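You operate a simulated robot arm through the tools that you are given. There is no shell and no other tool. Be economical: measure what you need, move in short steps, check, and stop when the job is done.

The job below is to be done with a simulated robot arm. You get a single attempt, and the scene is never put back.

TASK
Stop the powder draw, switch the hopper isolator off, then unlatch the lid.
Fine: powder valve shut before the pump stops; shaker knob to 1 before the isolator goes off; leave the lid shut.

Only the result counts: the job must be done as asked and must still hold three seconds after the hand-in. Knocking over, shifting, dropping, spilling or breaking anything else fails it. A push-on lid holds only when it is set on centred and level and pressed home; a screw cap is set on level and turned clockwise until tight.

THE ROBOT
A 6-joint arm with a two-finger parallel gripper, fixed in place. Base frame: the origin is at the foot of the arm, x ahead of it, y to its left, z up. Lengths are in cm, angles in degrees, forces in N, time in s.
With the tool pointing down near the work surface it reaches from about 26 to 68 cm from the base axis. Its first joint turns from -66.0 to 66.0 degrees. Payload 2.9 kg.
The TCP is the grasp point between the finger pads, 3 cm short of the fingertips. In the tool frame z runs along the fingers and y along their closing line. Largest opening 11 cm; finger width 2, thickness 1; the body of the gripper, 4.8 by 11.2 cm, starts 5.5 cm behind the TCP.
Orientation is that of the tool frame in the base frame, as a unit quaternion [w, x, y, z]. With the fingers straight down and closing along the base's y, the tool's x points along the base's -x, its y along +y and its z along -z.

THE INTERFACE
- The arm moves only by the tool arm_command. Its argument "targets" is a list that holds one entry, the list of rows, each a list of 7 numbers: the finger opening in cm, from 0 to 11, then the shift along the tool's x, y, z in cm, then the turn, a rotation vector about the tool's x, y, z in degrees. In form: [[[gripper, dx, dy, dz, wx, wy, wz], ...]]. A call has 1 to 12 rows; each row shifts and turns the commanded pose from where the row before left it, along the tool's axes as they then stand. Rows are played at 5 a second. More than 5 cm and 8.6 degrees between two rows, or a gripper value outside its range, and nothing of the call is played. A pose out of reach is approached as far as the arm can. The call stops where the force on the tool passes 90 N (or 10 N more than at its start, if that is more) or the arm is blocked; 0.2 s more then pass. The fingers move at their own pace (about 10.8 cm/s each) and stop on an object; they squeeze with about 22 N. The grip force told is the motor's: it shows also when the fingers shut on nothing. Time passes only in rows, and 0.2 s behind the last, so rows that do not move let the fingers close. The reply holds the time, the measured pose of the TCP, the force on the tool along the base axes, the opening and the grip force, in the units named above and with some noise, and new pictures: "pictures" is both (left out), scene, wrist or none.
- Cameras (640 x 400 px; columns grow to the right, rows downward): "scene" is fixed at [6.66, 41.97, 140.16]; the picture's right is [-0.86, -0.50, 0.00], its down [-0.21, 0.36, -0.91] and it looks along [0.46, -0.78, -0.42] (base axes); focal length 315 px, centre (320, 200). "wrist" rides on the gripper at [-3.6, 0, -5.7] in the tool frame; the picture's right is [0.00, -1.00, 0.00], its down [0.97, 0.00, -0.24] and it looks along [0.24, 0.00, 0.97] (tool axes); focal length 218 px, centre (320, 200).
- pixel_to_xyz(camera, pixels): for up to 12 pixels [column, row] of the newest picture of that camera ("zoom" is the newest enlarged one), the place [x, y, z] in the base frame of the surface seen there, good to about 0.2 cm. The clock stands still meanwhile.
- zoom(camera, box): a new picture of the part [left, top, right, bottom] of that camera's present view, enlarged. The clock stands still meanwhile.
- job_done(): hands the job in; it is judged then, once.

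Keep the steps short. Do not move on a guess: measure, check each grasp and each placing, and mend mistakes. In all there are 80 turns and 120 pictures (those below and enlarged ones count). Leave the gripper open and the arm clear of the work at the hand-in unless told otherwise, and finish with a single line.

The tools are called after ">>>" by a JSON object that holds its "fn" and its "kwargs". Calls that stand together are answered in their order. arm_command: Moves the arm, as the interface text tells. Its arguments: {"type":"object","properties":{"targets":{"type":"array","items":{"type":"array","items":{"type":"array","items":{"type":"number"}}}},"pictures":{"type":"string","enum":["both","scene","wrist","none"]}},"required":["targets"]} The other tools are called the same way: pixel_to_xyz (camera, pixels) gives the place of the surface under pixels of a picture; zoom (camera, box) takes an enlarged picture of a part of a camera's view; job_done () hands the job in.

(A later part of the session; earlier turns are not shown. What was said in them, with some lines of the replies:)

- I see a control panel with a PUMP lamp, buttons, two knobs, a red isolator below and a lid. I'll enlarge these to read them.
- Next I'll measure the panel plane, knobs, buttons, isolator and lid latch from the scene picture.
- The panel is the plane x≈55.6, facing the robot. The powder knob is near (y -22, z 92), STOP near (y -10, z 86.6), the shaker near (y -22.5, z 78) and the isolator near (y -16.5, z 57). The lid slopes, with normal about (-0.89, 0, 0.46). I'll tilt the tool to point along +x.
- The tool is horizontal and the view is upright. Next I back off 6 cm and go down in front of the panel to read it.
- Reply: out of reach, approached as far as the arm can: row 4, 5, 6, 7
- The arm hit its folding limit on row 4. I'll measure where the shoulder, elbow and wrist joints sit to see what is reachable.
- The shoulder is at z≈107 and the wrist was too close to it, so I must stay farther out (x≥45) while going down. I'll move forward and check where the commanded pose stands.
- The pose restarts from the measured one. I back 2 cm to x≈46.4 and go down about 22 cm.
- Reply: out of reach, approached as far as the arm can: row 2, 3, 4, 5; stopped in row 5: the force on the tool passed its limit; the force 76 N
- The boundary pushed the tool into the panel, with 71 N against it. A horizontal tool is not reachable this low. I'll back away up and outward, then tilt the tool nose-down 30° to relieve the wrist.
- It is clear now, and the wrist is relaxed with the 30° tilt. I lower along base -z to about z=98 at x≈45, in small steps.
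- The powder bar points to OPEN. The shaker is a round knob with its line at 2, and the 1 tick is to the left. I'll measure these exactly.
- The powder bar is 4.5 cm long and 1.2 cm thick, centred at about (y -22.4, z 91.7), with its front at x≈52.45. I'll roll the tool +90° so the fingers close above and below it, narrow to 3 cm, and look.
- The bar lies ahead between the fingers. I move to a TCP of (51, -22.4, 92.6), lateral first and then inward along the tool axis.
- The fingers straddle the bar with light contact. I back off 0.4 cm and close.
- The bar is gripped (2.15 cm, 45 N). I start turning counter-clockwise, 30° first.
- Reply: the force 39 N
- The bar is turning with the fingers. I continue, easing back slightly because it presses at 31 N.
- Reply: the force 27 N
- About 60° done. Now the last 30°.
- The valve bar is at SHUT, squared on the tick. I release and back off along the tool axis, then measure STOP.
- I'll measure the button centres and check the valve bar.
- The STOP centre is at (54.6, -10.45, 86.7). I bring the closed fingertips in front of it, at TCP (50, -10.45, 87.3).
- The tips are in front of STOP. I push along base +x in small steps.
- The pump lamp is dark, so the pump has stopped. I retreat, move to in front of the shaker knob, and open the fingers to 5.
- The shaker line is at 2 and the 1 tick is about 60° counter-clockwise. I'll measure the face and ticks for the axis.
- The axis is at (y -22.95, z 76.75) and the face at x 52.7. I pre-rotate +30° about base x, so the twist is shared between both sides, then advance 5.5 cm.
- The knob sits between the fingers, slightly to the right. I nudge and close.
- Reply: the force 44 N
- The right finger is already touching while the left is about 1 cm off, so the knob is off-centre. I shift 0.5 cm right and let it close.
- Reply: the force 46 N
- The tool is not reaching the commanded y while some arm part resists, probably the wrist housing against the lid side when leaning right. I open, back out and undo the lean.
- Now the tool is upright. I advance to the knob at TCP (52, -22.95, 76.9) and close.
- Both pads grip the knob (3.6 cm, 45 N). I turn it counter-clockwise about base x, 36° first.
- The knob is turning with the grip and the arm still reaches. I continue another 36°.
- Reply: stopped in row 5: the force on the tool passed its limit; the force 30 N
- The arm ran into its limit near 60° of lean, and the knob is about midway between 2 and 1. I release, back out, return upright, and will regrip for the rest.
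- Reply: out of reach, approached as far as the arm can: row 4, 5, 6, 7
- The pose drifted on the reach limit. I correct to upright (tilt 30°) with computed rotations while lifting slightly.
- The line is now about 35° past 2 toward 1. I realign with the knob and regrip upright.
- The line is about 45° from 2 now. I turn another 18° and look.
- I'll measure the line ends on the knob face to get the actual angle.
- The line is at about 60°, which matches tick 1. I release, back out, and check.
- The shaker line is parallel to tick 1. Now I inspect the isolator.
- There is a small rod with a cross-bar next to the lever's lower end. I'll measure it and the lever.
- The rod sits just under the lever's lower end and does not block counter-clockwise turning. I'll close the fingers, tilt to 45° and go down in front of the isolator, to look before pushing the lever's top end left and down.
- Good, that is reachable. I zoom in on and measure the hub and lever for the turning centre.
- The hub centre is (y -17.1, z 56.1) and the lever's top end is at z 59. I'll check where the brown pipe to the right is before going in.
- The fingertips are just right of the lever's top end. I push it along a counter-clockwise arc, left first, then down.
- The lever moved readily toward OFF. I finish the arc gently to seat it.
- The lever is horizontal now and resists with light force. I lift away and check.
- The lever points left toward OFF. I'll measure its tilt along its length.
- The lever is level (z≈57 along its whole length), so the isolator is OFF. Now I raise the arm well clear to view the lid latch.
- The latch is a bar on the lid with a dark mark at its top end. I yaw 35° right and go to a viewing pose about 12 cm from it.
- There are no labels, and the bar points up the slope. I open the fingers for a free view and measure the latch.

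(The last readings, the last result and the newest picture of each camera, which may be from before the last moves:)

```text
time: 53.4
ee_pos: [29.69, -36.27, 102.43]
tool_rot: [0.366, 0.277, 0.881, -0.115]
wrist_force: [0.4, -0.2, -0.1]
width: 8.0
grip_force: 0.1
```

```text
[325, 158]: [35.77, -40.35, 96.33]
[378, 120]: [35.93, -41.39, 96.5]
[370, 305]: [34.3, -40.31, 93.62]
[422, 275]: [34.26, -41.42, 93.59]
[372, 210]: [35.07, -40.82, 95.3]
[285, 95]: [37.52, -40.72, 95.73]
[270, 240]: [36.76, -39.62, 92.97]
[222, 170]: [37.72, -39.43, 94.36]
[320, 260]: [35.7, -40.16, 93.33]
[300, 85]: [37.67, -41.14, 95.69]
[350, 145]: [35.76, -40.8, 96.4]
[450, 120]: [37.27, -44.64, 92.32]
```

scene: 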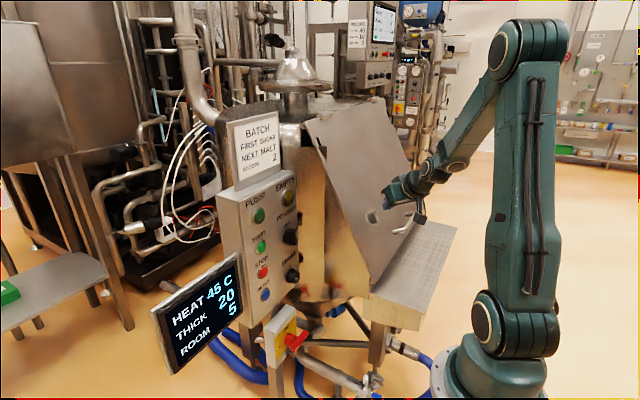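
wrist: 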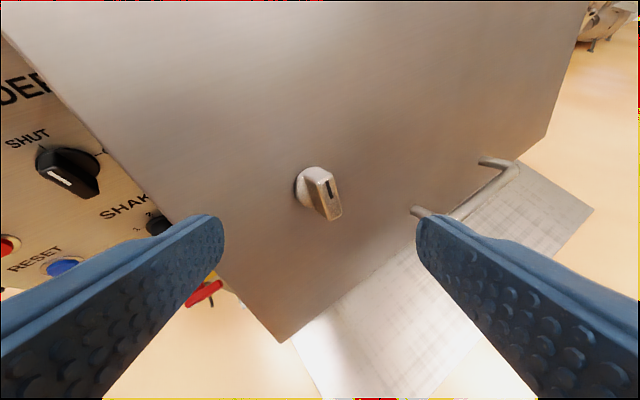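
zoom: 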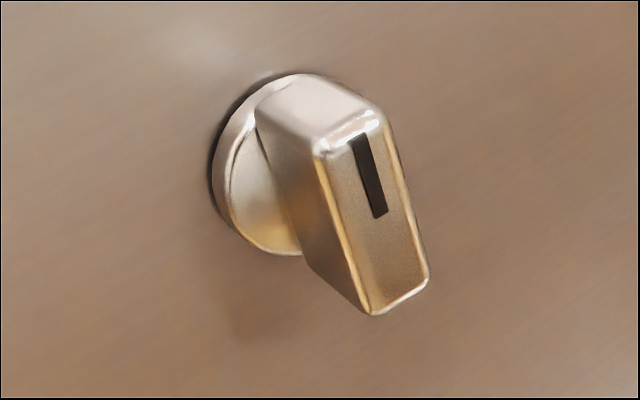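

The latch bar is about 3.3×1.2 cm with its front centre at (35.07, -40.87, 95.0), and it rises 3 cm above the lid. I reorient closer to the lid normal (yaw -27°, tilt 38°, roll -13°) to straddle the bar, with opening 4.

>>> {"fn": "arm_command", "kwargs": {"targets": [[[4, 0, 0, 0, -5.66, 0, -5.66], [4, 0, 0, 0, 0, -7, 0], [4, 0, 0, 0, 0, 0, -6.5], [4, 0, 0, 0, 0, 0, -6.5], [4, 0, 0, 0, 0, 0, 0]]]}}

```text
time: 54.6
ee_pos: [31.36, -35.47, 102.69]
tool_rot: [0.412, 0.109, 0.892, -0.151]
wrist_force: [-1.0, -0.1, -0.5]
width: 4.0
grip_force: 0.2
out of reach, approached as far as the arm can: row 1, 2
```

scene: 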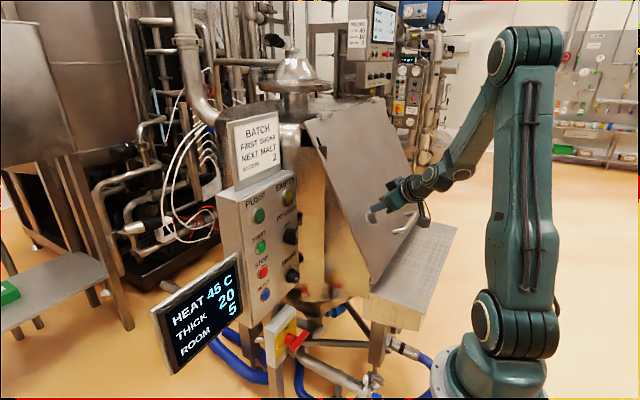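
wrist: 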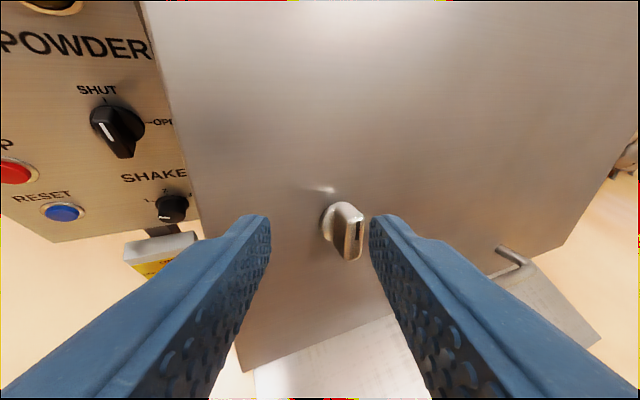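

The orientation is what I wanted, though the first joint is at its stop. I'll come at the bar from directly above, where that joint is not asked further. First stage is TCP ≈ (34.1, -40.15, 102).

>>> {"fn": "arm_command", "kwargs": {"targets": [[[4, -0.5, -1.1, 1.3, 0, 0, 0], [4, -0.5, -1.1, 1.3, 0, 0, 0], [3.2, -0.5, -1.1, 1.4, 0, 0, 0], [3.2, 0, 0, 0, 0, 0, 0]]]}}

```text
time: 55.6
ee_pos: [34.08, -40.15, 101.9]
tool_rot: [0.413, 0.11, 0.892, -0.15]
wrist_force: [-0.2, 0.1, -0.4]
width: 3.18
grip_force: 0.1
```

scene: 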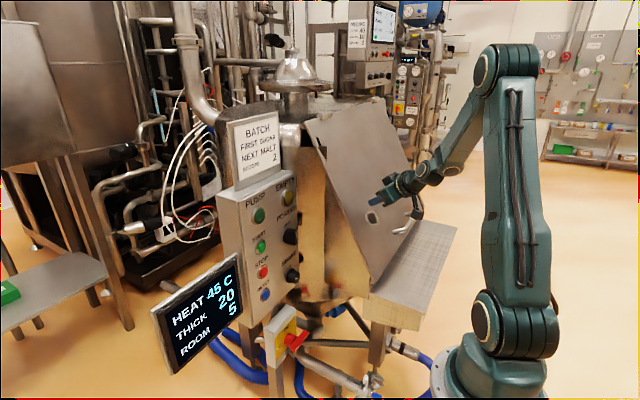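
wrist: 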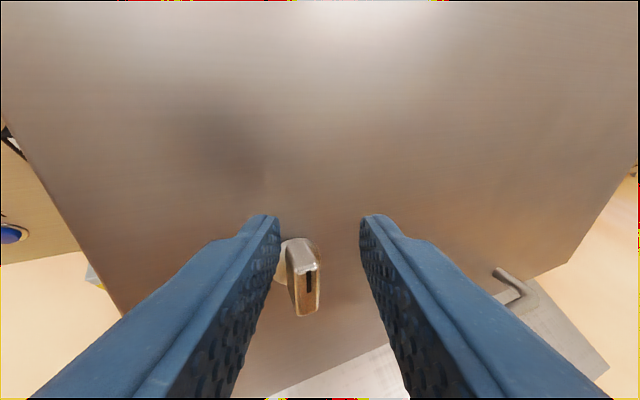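

The bar is below, slightly left, as expected for a straight-down descent. I lower 6 cm in four steps.

>>> {"fn": "arm_command", "kwargs": {"targets": [[[3.2, 1.15, 0.27, 0.92, 0, 0, 0], [3.2, 1.15, 0.27, 0.92, 0, 0, 0], [3.2, 1.15, 0.27, 0.92, 0, 0, 0], [3.2, 1.1, 0.27, 0.9, 0, 0, 0], [3.2, 0, 0, 0, 0, 0, 0]]]}}

```text
time: 56.8
ee_pos: [34.03, -40.04, 95.97]
tool_rot: [0.412, 0.11, 0.892, -0.151]
wrist_force: [-0.3, 0.0, 0.1]
width: 3.22
grip_force: 0.0
```

scene: 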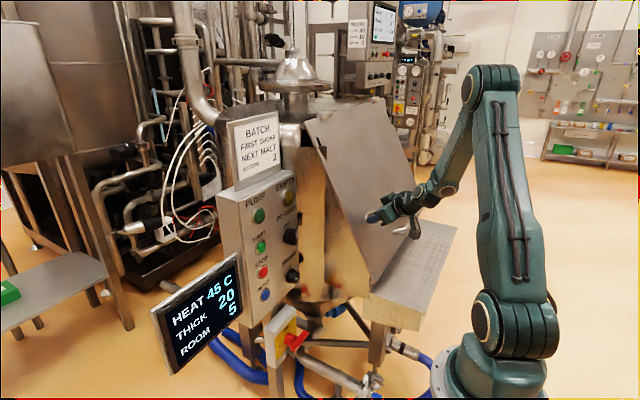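
wrist: 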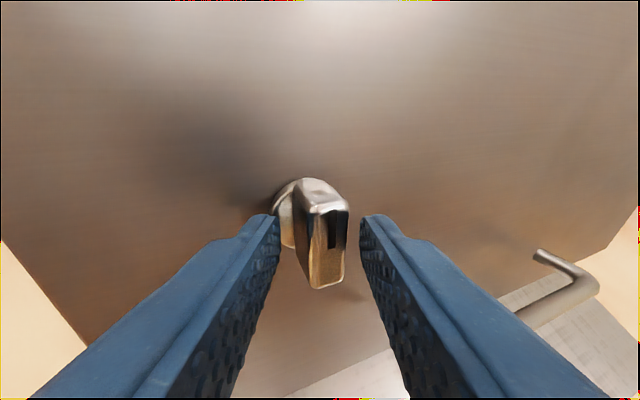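

The bar is between the pads with no contact. I go 0.3 cm deeper and close.

>>> {"fn": "arm_command", "kwargs": {"targets": [[[3.2, 0, 0, 0.3, 0, 0, 0], [0.5, 0, 0, 0, 0, 0, 0], [0.5, 0, 0, 0, 0, 0, 0], [0.5, 0, 0, 0, 0, 0, 0]]]}}

>>> {"fn": "zoom", "kwargs": {"camera": "wrist", "box": [240, 140, 400, 300]}}

```text
time: 57.8
ee_pos: [34.13, -40.07, 95.85]
tool_rot: [0.413, 0.111, 0.892, -0.151]
wrist_force: [-10.0, -1.2, 3.4]
width: 2.25
grip_force: 44.9
```

scene: 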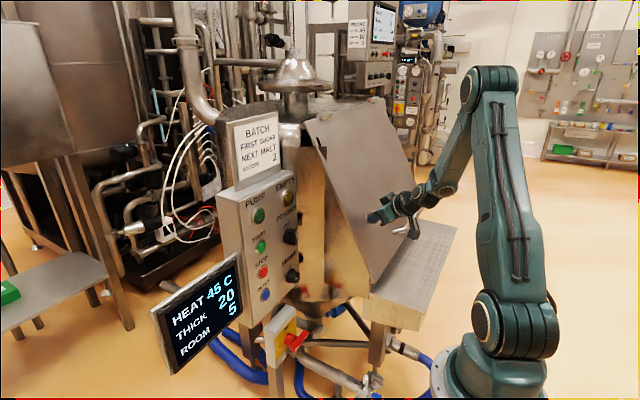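
wrist: 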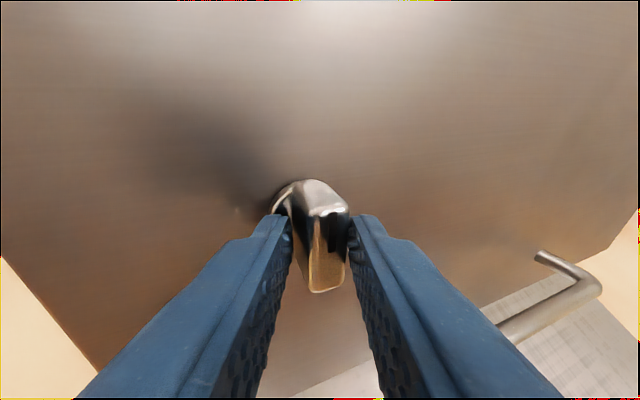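

```text
2.50 times, centred on (320, 220) of wrist
```

zoom: 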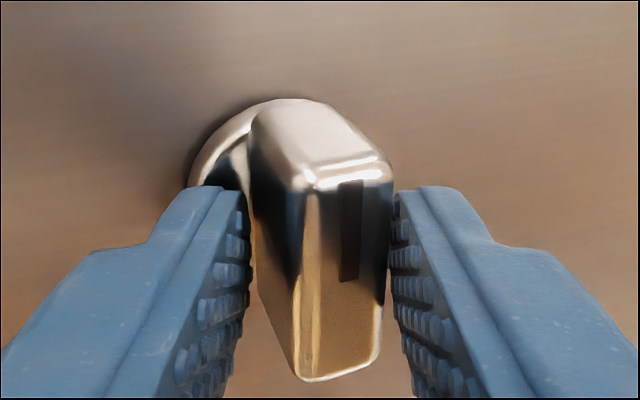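

The bar is gripped. I try a small counter-clockwise turn (18°) and watch the force and slip.

>>> {"fn": "arm_command", "kwargs": {"targets": [[[0.5, 0, 0, 0, 0, 0, -6], [0.5, 0, 0, 0, 0, 0, -6], [0.5, 0, 0, 0, 0, 0, -6], [0.5, 0, 0, 0, 0, 0, 0]]], "pictures": "wrist"}}

>>> {"fn": "zoom", "kwargs": {"camera": "wrist", "box": [240, 140, 400, 300]}}

```text
time: 58.8
ee_pos: [33.99, -40.31, 95.7]
tool_rot: [0.382, -0.03, 0.899, -0.213]
wrist_force: [-29.4, -6.2, 1.2]
width: 2.67
grip_force: 45.0
```

wrist: 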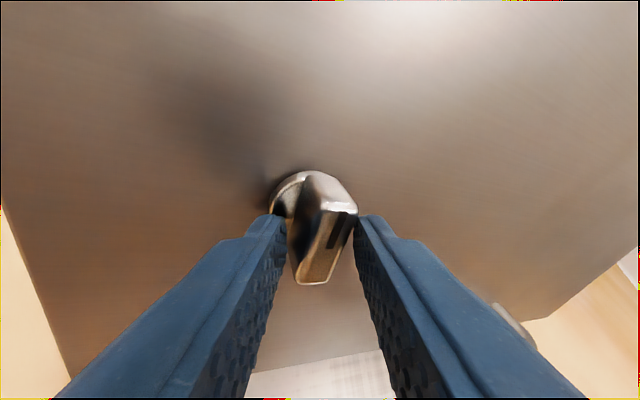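

```text
2.50 times, centred on (320, 220) of wrist
```

zoom: 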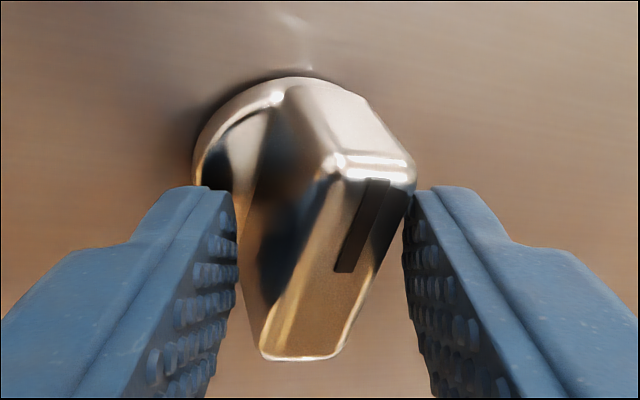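

The bar did not follow and the jaws were forced open to 2.67, so counter-clockwise is against the stop. I turn back and try clockwise.

>>> {"fn": "arm_command", "kwargs": {"targets": [[[0.5, 0, 0, 0, 0, 0, 6], [0.5, 0, 0, 0, 0, 0, 6], [0.5, 0, 0, 0, 0, 0, 6], [0.5, 0, 0, 0, 0, 0, 6], [0.5, 0, 0, 0, 0, 0, 6], [0.5, 0, 0, 0, 0, 0, 6], [0.5, 0, 0, 0, 0, 0, 0]]], "pictures": "wrist"}}

>>> {"fn": "zoom", "kwargs": {"camera": "wrist", "box": [240, 140, 400, 300]}}

```text
time: 60.4
ee_pos: [34.37, -40.16, 95.94]
tool_rot: [0.433, 0.248, 0.863, -0.085]
wrist_force: [-15.6, -3.6, 16.3]
width: 2.31
grip_force: 44.7
```

wrist: 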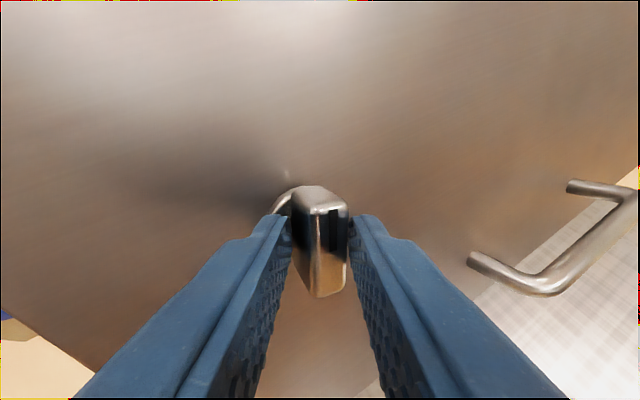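

```text
2.50 times, centred on (320, 220) of wrist
```

zoom: 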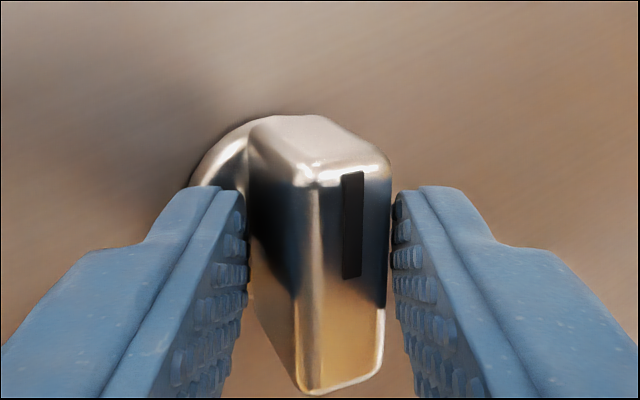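

Clockwise the bar follows the fingers. I continue, easing back a little.

>>> {"fn": "arm_command", "kwargs": {"targets": [[[0.5, 0, 0, -0.15, 0, 0, 6], [0.5, 0, 0, 0, 0, 0, 6], [0.5, 0, 0, 0, 0, 0, 6], [0.5, 0, 0, 0, 0, 0, 6], [0.5, 0, 0, 0, 0, 0, 6], [0.5, 0, 0, 0, 0, 0, 6], [0.5, 0, 0, 0, 0, 0, 0]]], "pictures": "both"}}

>>> {"fn": "zoom", "kwargs": {"camera": "wrist", "box": [240, 140, 400, 300]}}

```text
time: 62.0
ee_pos: [34.13, -40.12, 95.81]
tool_rot: [0.435, 0.503, 0.745, 0.054]
wrist_force: [-32.5, 3.4, 16.7]
width: 2.2
grip_force: 45.3
```

scene: 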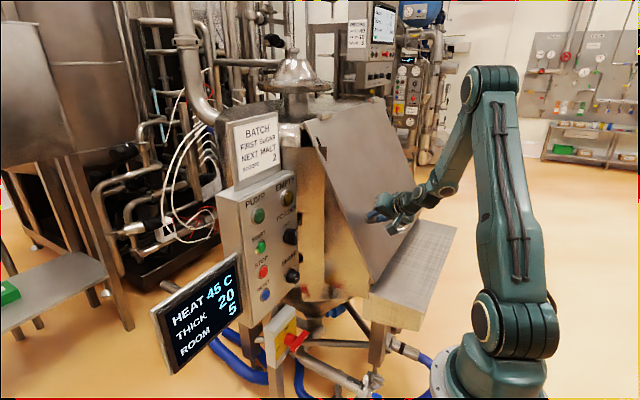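

```text
refused: no pictures are left
```

It is following (width 2.2). No more pictures are left, so I go by width and force: 36° more.

>>> {"fn": "arm_command", "kwargs": {"targets": [[[0.5, 0, 0, -0.2, 0, 0, 6], [0.5, 0, 0, 0, 0, 0, 6], [0.5, 0, 0, 0, 0, 0, 6], [0.5, 0, 0, 0, 0, 0, 0]]], "pictures": "none"}}

>>> {"fn": "arm_command", "kwargs": {"targets": [[[0.5, 0, 0, -0.1, 0, 0, 6], [0.5, 0, 0, 0, 0, 0, 6], [0.5, 0, 0, 0, 0, 0, 6], [0.5, 0, 0, 0, 0, 0, 0]]], "pictures": "none"}}

```text
time: 63.0
ee_pos: [34.04, -39.92, 96.01]
tool_rot: [0.421, 0.614, 0.656, 0.121]
wrist_force: [-19.1, 1.0, 1.9]
width: 2.05
grip_force: 44.9
no pictures are left
```

```text
time: 64.0
ee_pos: [33.89, -40.04, 96.04]
tool_rot: [0.397, 0.709, 0.552, 0.186]
wrist_force: [-14.6, -0.2, -9.5]
width: 1.93
grip_force: 45.1
no pictures are left
```

The pads are now at about 94° in the lid plane. I test 8° more to feel for the stop.

>>> {"fn": "arm_command", "kwargs": {"targets": [[[0.5, 0, 0, 0, 0, 0, 4], [0.5, 0, 0, 0, 0, 0, 4], [0.5, 0, 0, 0, 0, 0, 0]]], "pictures": "none"}}

```text
time: 64.8
ee_pos: [33.84, -40.04, 95.95]
tool_rot: [0.384, 0.746, 0.501, 0.211]
wrist_force: [-14.9, -5.6, -16.1]
width: 2.13
grip_force: 44.6
no pictures are left
```

The jaws widened, so the bar is at its 90° stop. I open and slide away outward and to the left, along the bar's direction, so the bar is not touched.

>>> {"fn": "arm_command", "kwargs": {"targets": [[[4, 0, 0, 0, 0, 0, 0], [4, 0, 0, 0, 0, 0, 0], [4, 0, 0, 0, 0, 0, 0], [4, 0.7, -0.3, -0.9, 0, 0, 0], [4, 0.7, -0.3, -0.9, 0, 0, 0], [4, 0, 0, 0, 0, 0, 0]]], "pictures": "none"}}

```text
time: 66.2
ee_pos: [32.9, -37.96, 96.6]
tool_rot: [0.384, 0.744, 0.503, 0.214]
wrist_force: [-0.4, 0.3, 0.8]
width: 3.98
grip_force: 0.0
no pictures are left
```

That was clean with no force. I continue retreating and rise clear, with the gripper open.

>>> {"fn": "arm_command", "kwargs": {"targets": [[[4, 1.3, -0.55, -1.65, 0, 0, 0], [4, 1.3, -0.55, -1.65, 0, 0, 0], [4, 1.3, -0.55, -1.65, 0, 0, 0], [4, -0.2, 2.35, -1.85, 0, 0, 0], [6, -0.2, 2.35, -1.85, 0, 0, 0], [8, 0, 0, 0, 0, 0, 0], [8, 0, 0, 0, 0, 0, 0]]], "pictures": "none"}}

>>> {"fn": "pixel_to_xyz", "kwargs": {"camera": "scene", "pixels": [[370, 215], [350, 200], [390, 150], [360, 240]]}}

```text
time: 67.8
ee_pos: [29.99, -32.34, 104.06]
tool_rot: [0.384, 0.744, 0.503, 0.213]
wrist_force: [1.0, 0.2, -0.1]
width: 7.98
grip_force: 0.1
no pictures are left
```

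```text
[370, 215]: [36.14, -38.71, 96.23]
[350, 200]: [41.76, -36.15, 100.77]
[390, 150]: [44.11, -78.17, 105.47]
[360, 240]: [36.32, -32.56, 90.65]
```

The arm is clear with the gripper open. Valve, pump, shaker and isolator were checked by sight, and the latch was turned to its stop by feel. I hand in now.

>>> {"fn": "job_done", "kwargs": {}}

```text
The job is handed in.
```

I shut the powder valve, stopped the pump, set the shaker knob to 1, switched the isolator off and turned the lid latch 90° to its stop with the lid left shut; the latch's final position was judged by force only, because the pictures had run out.
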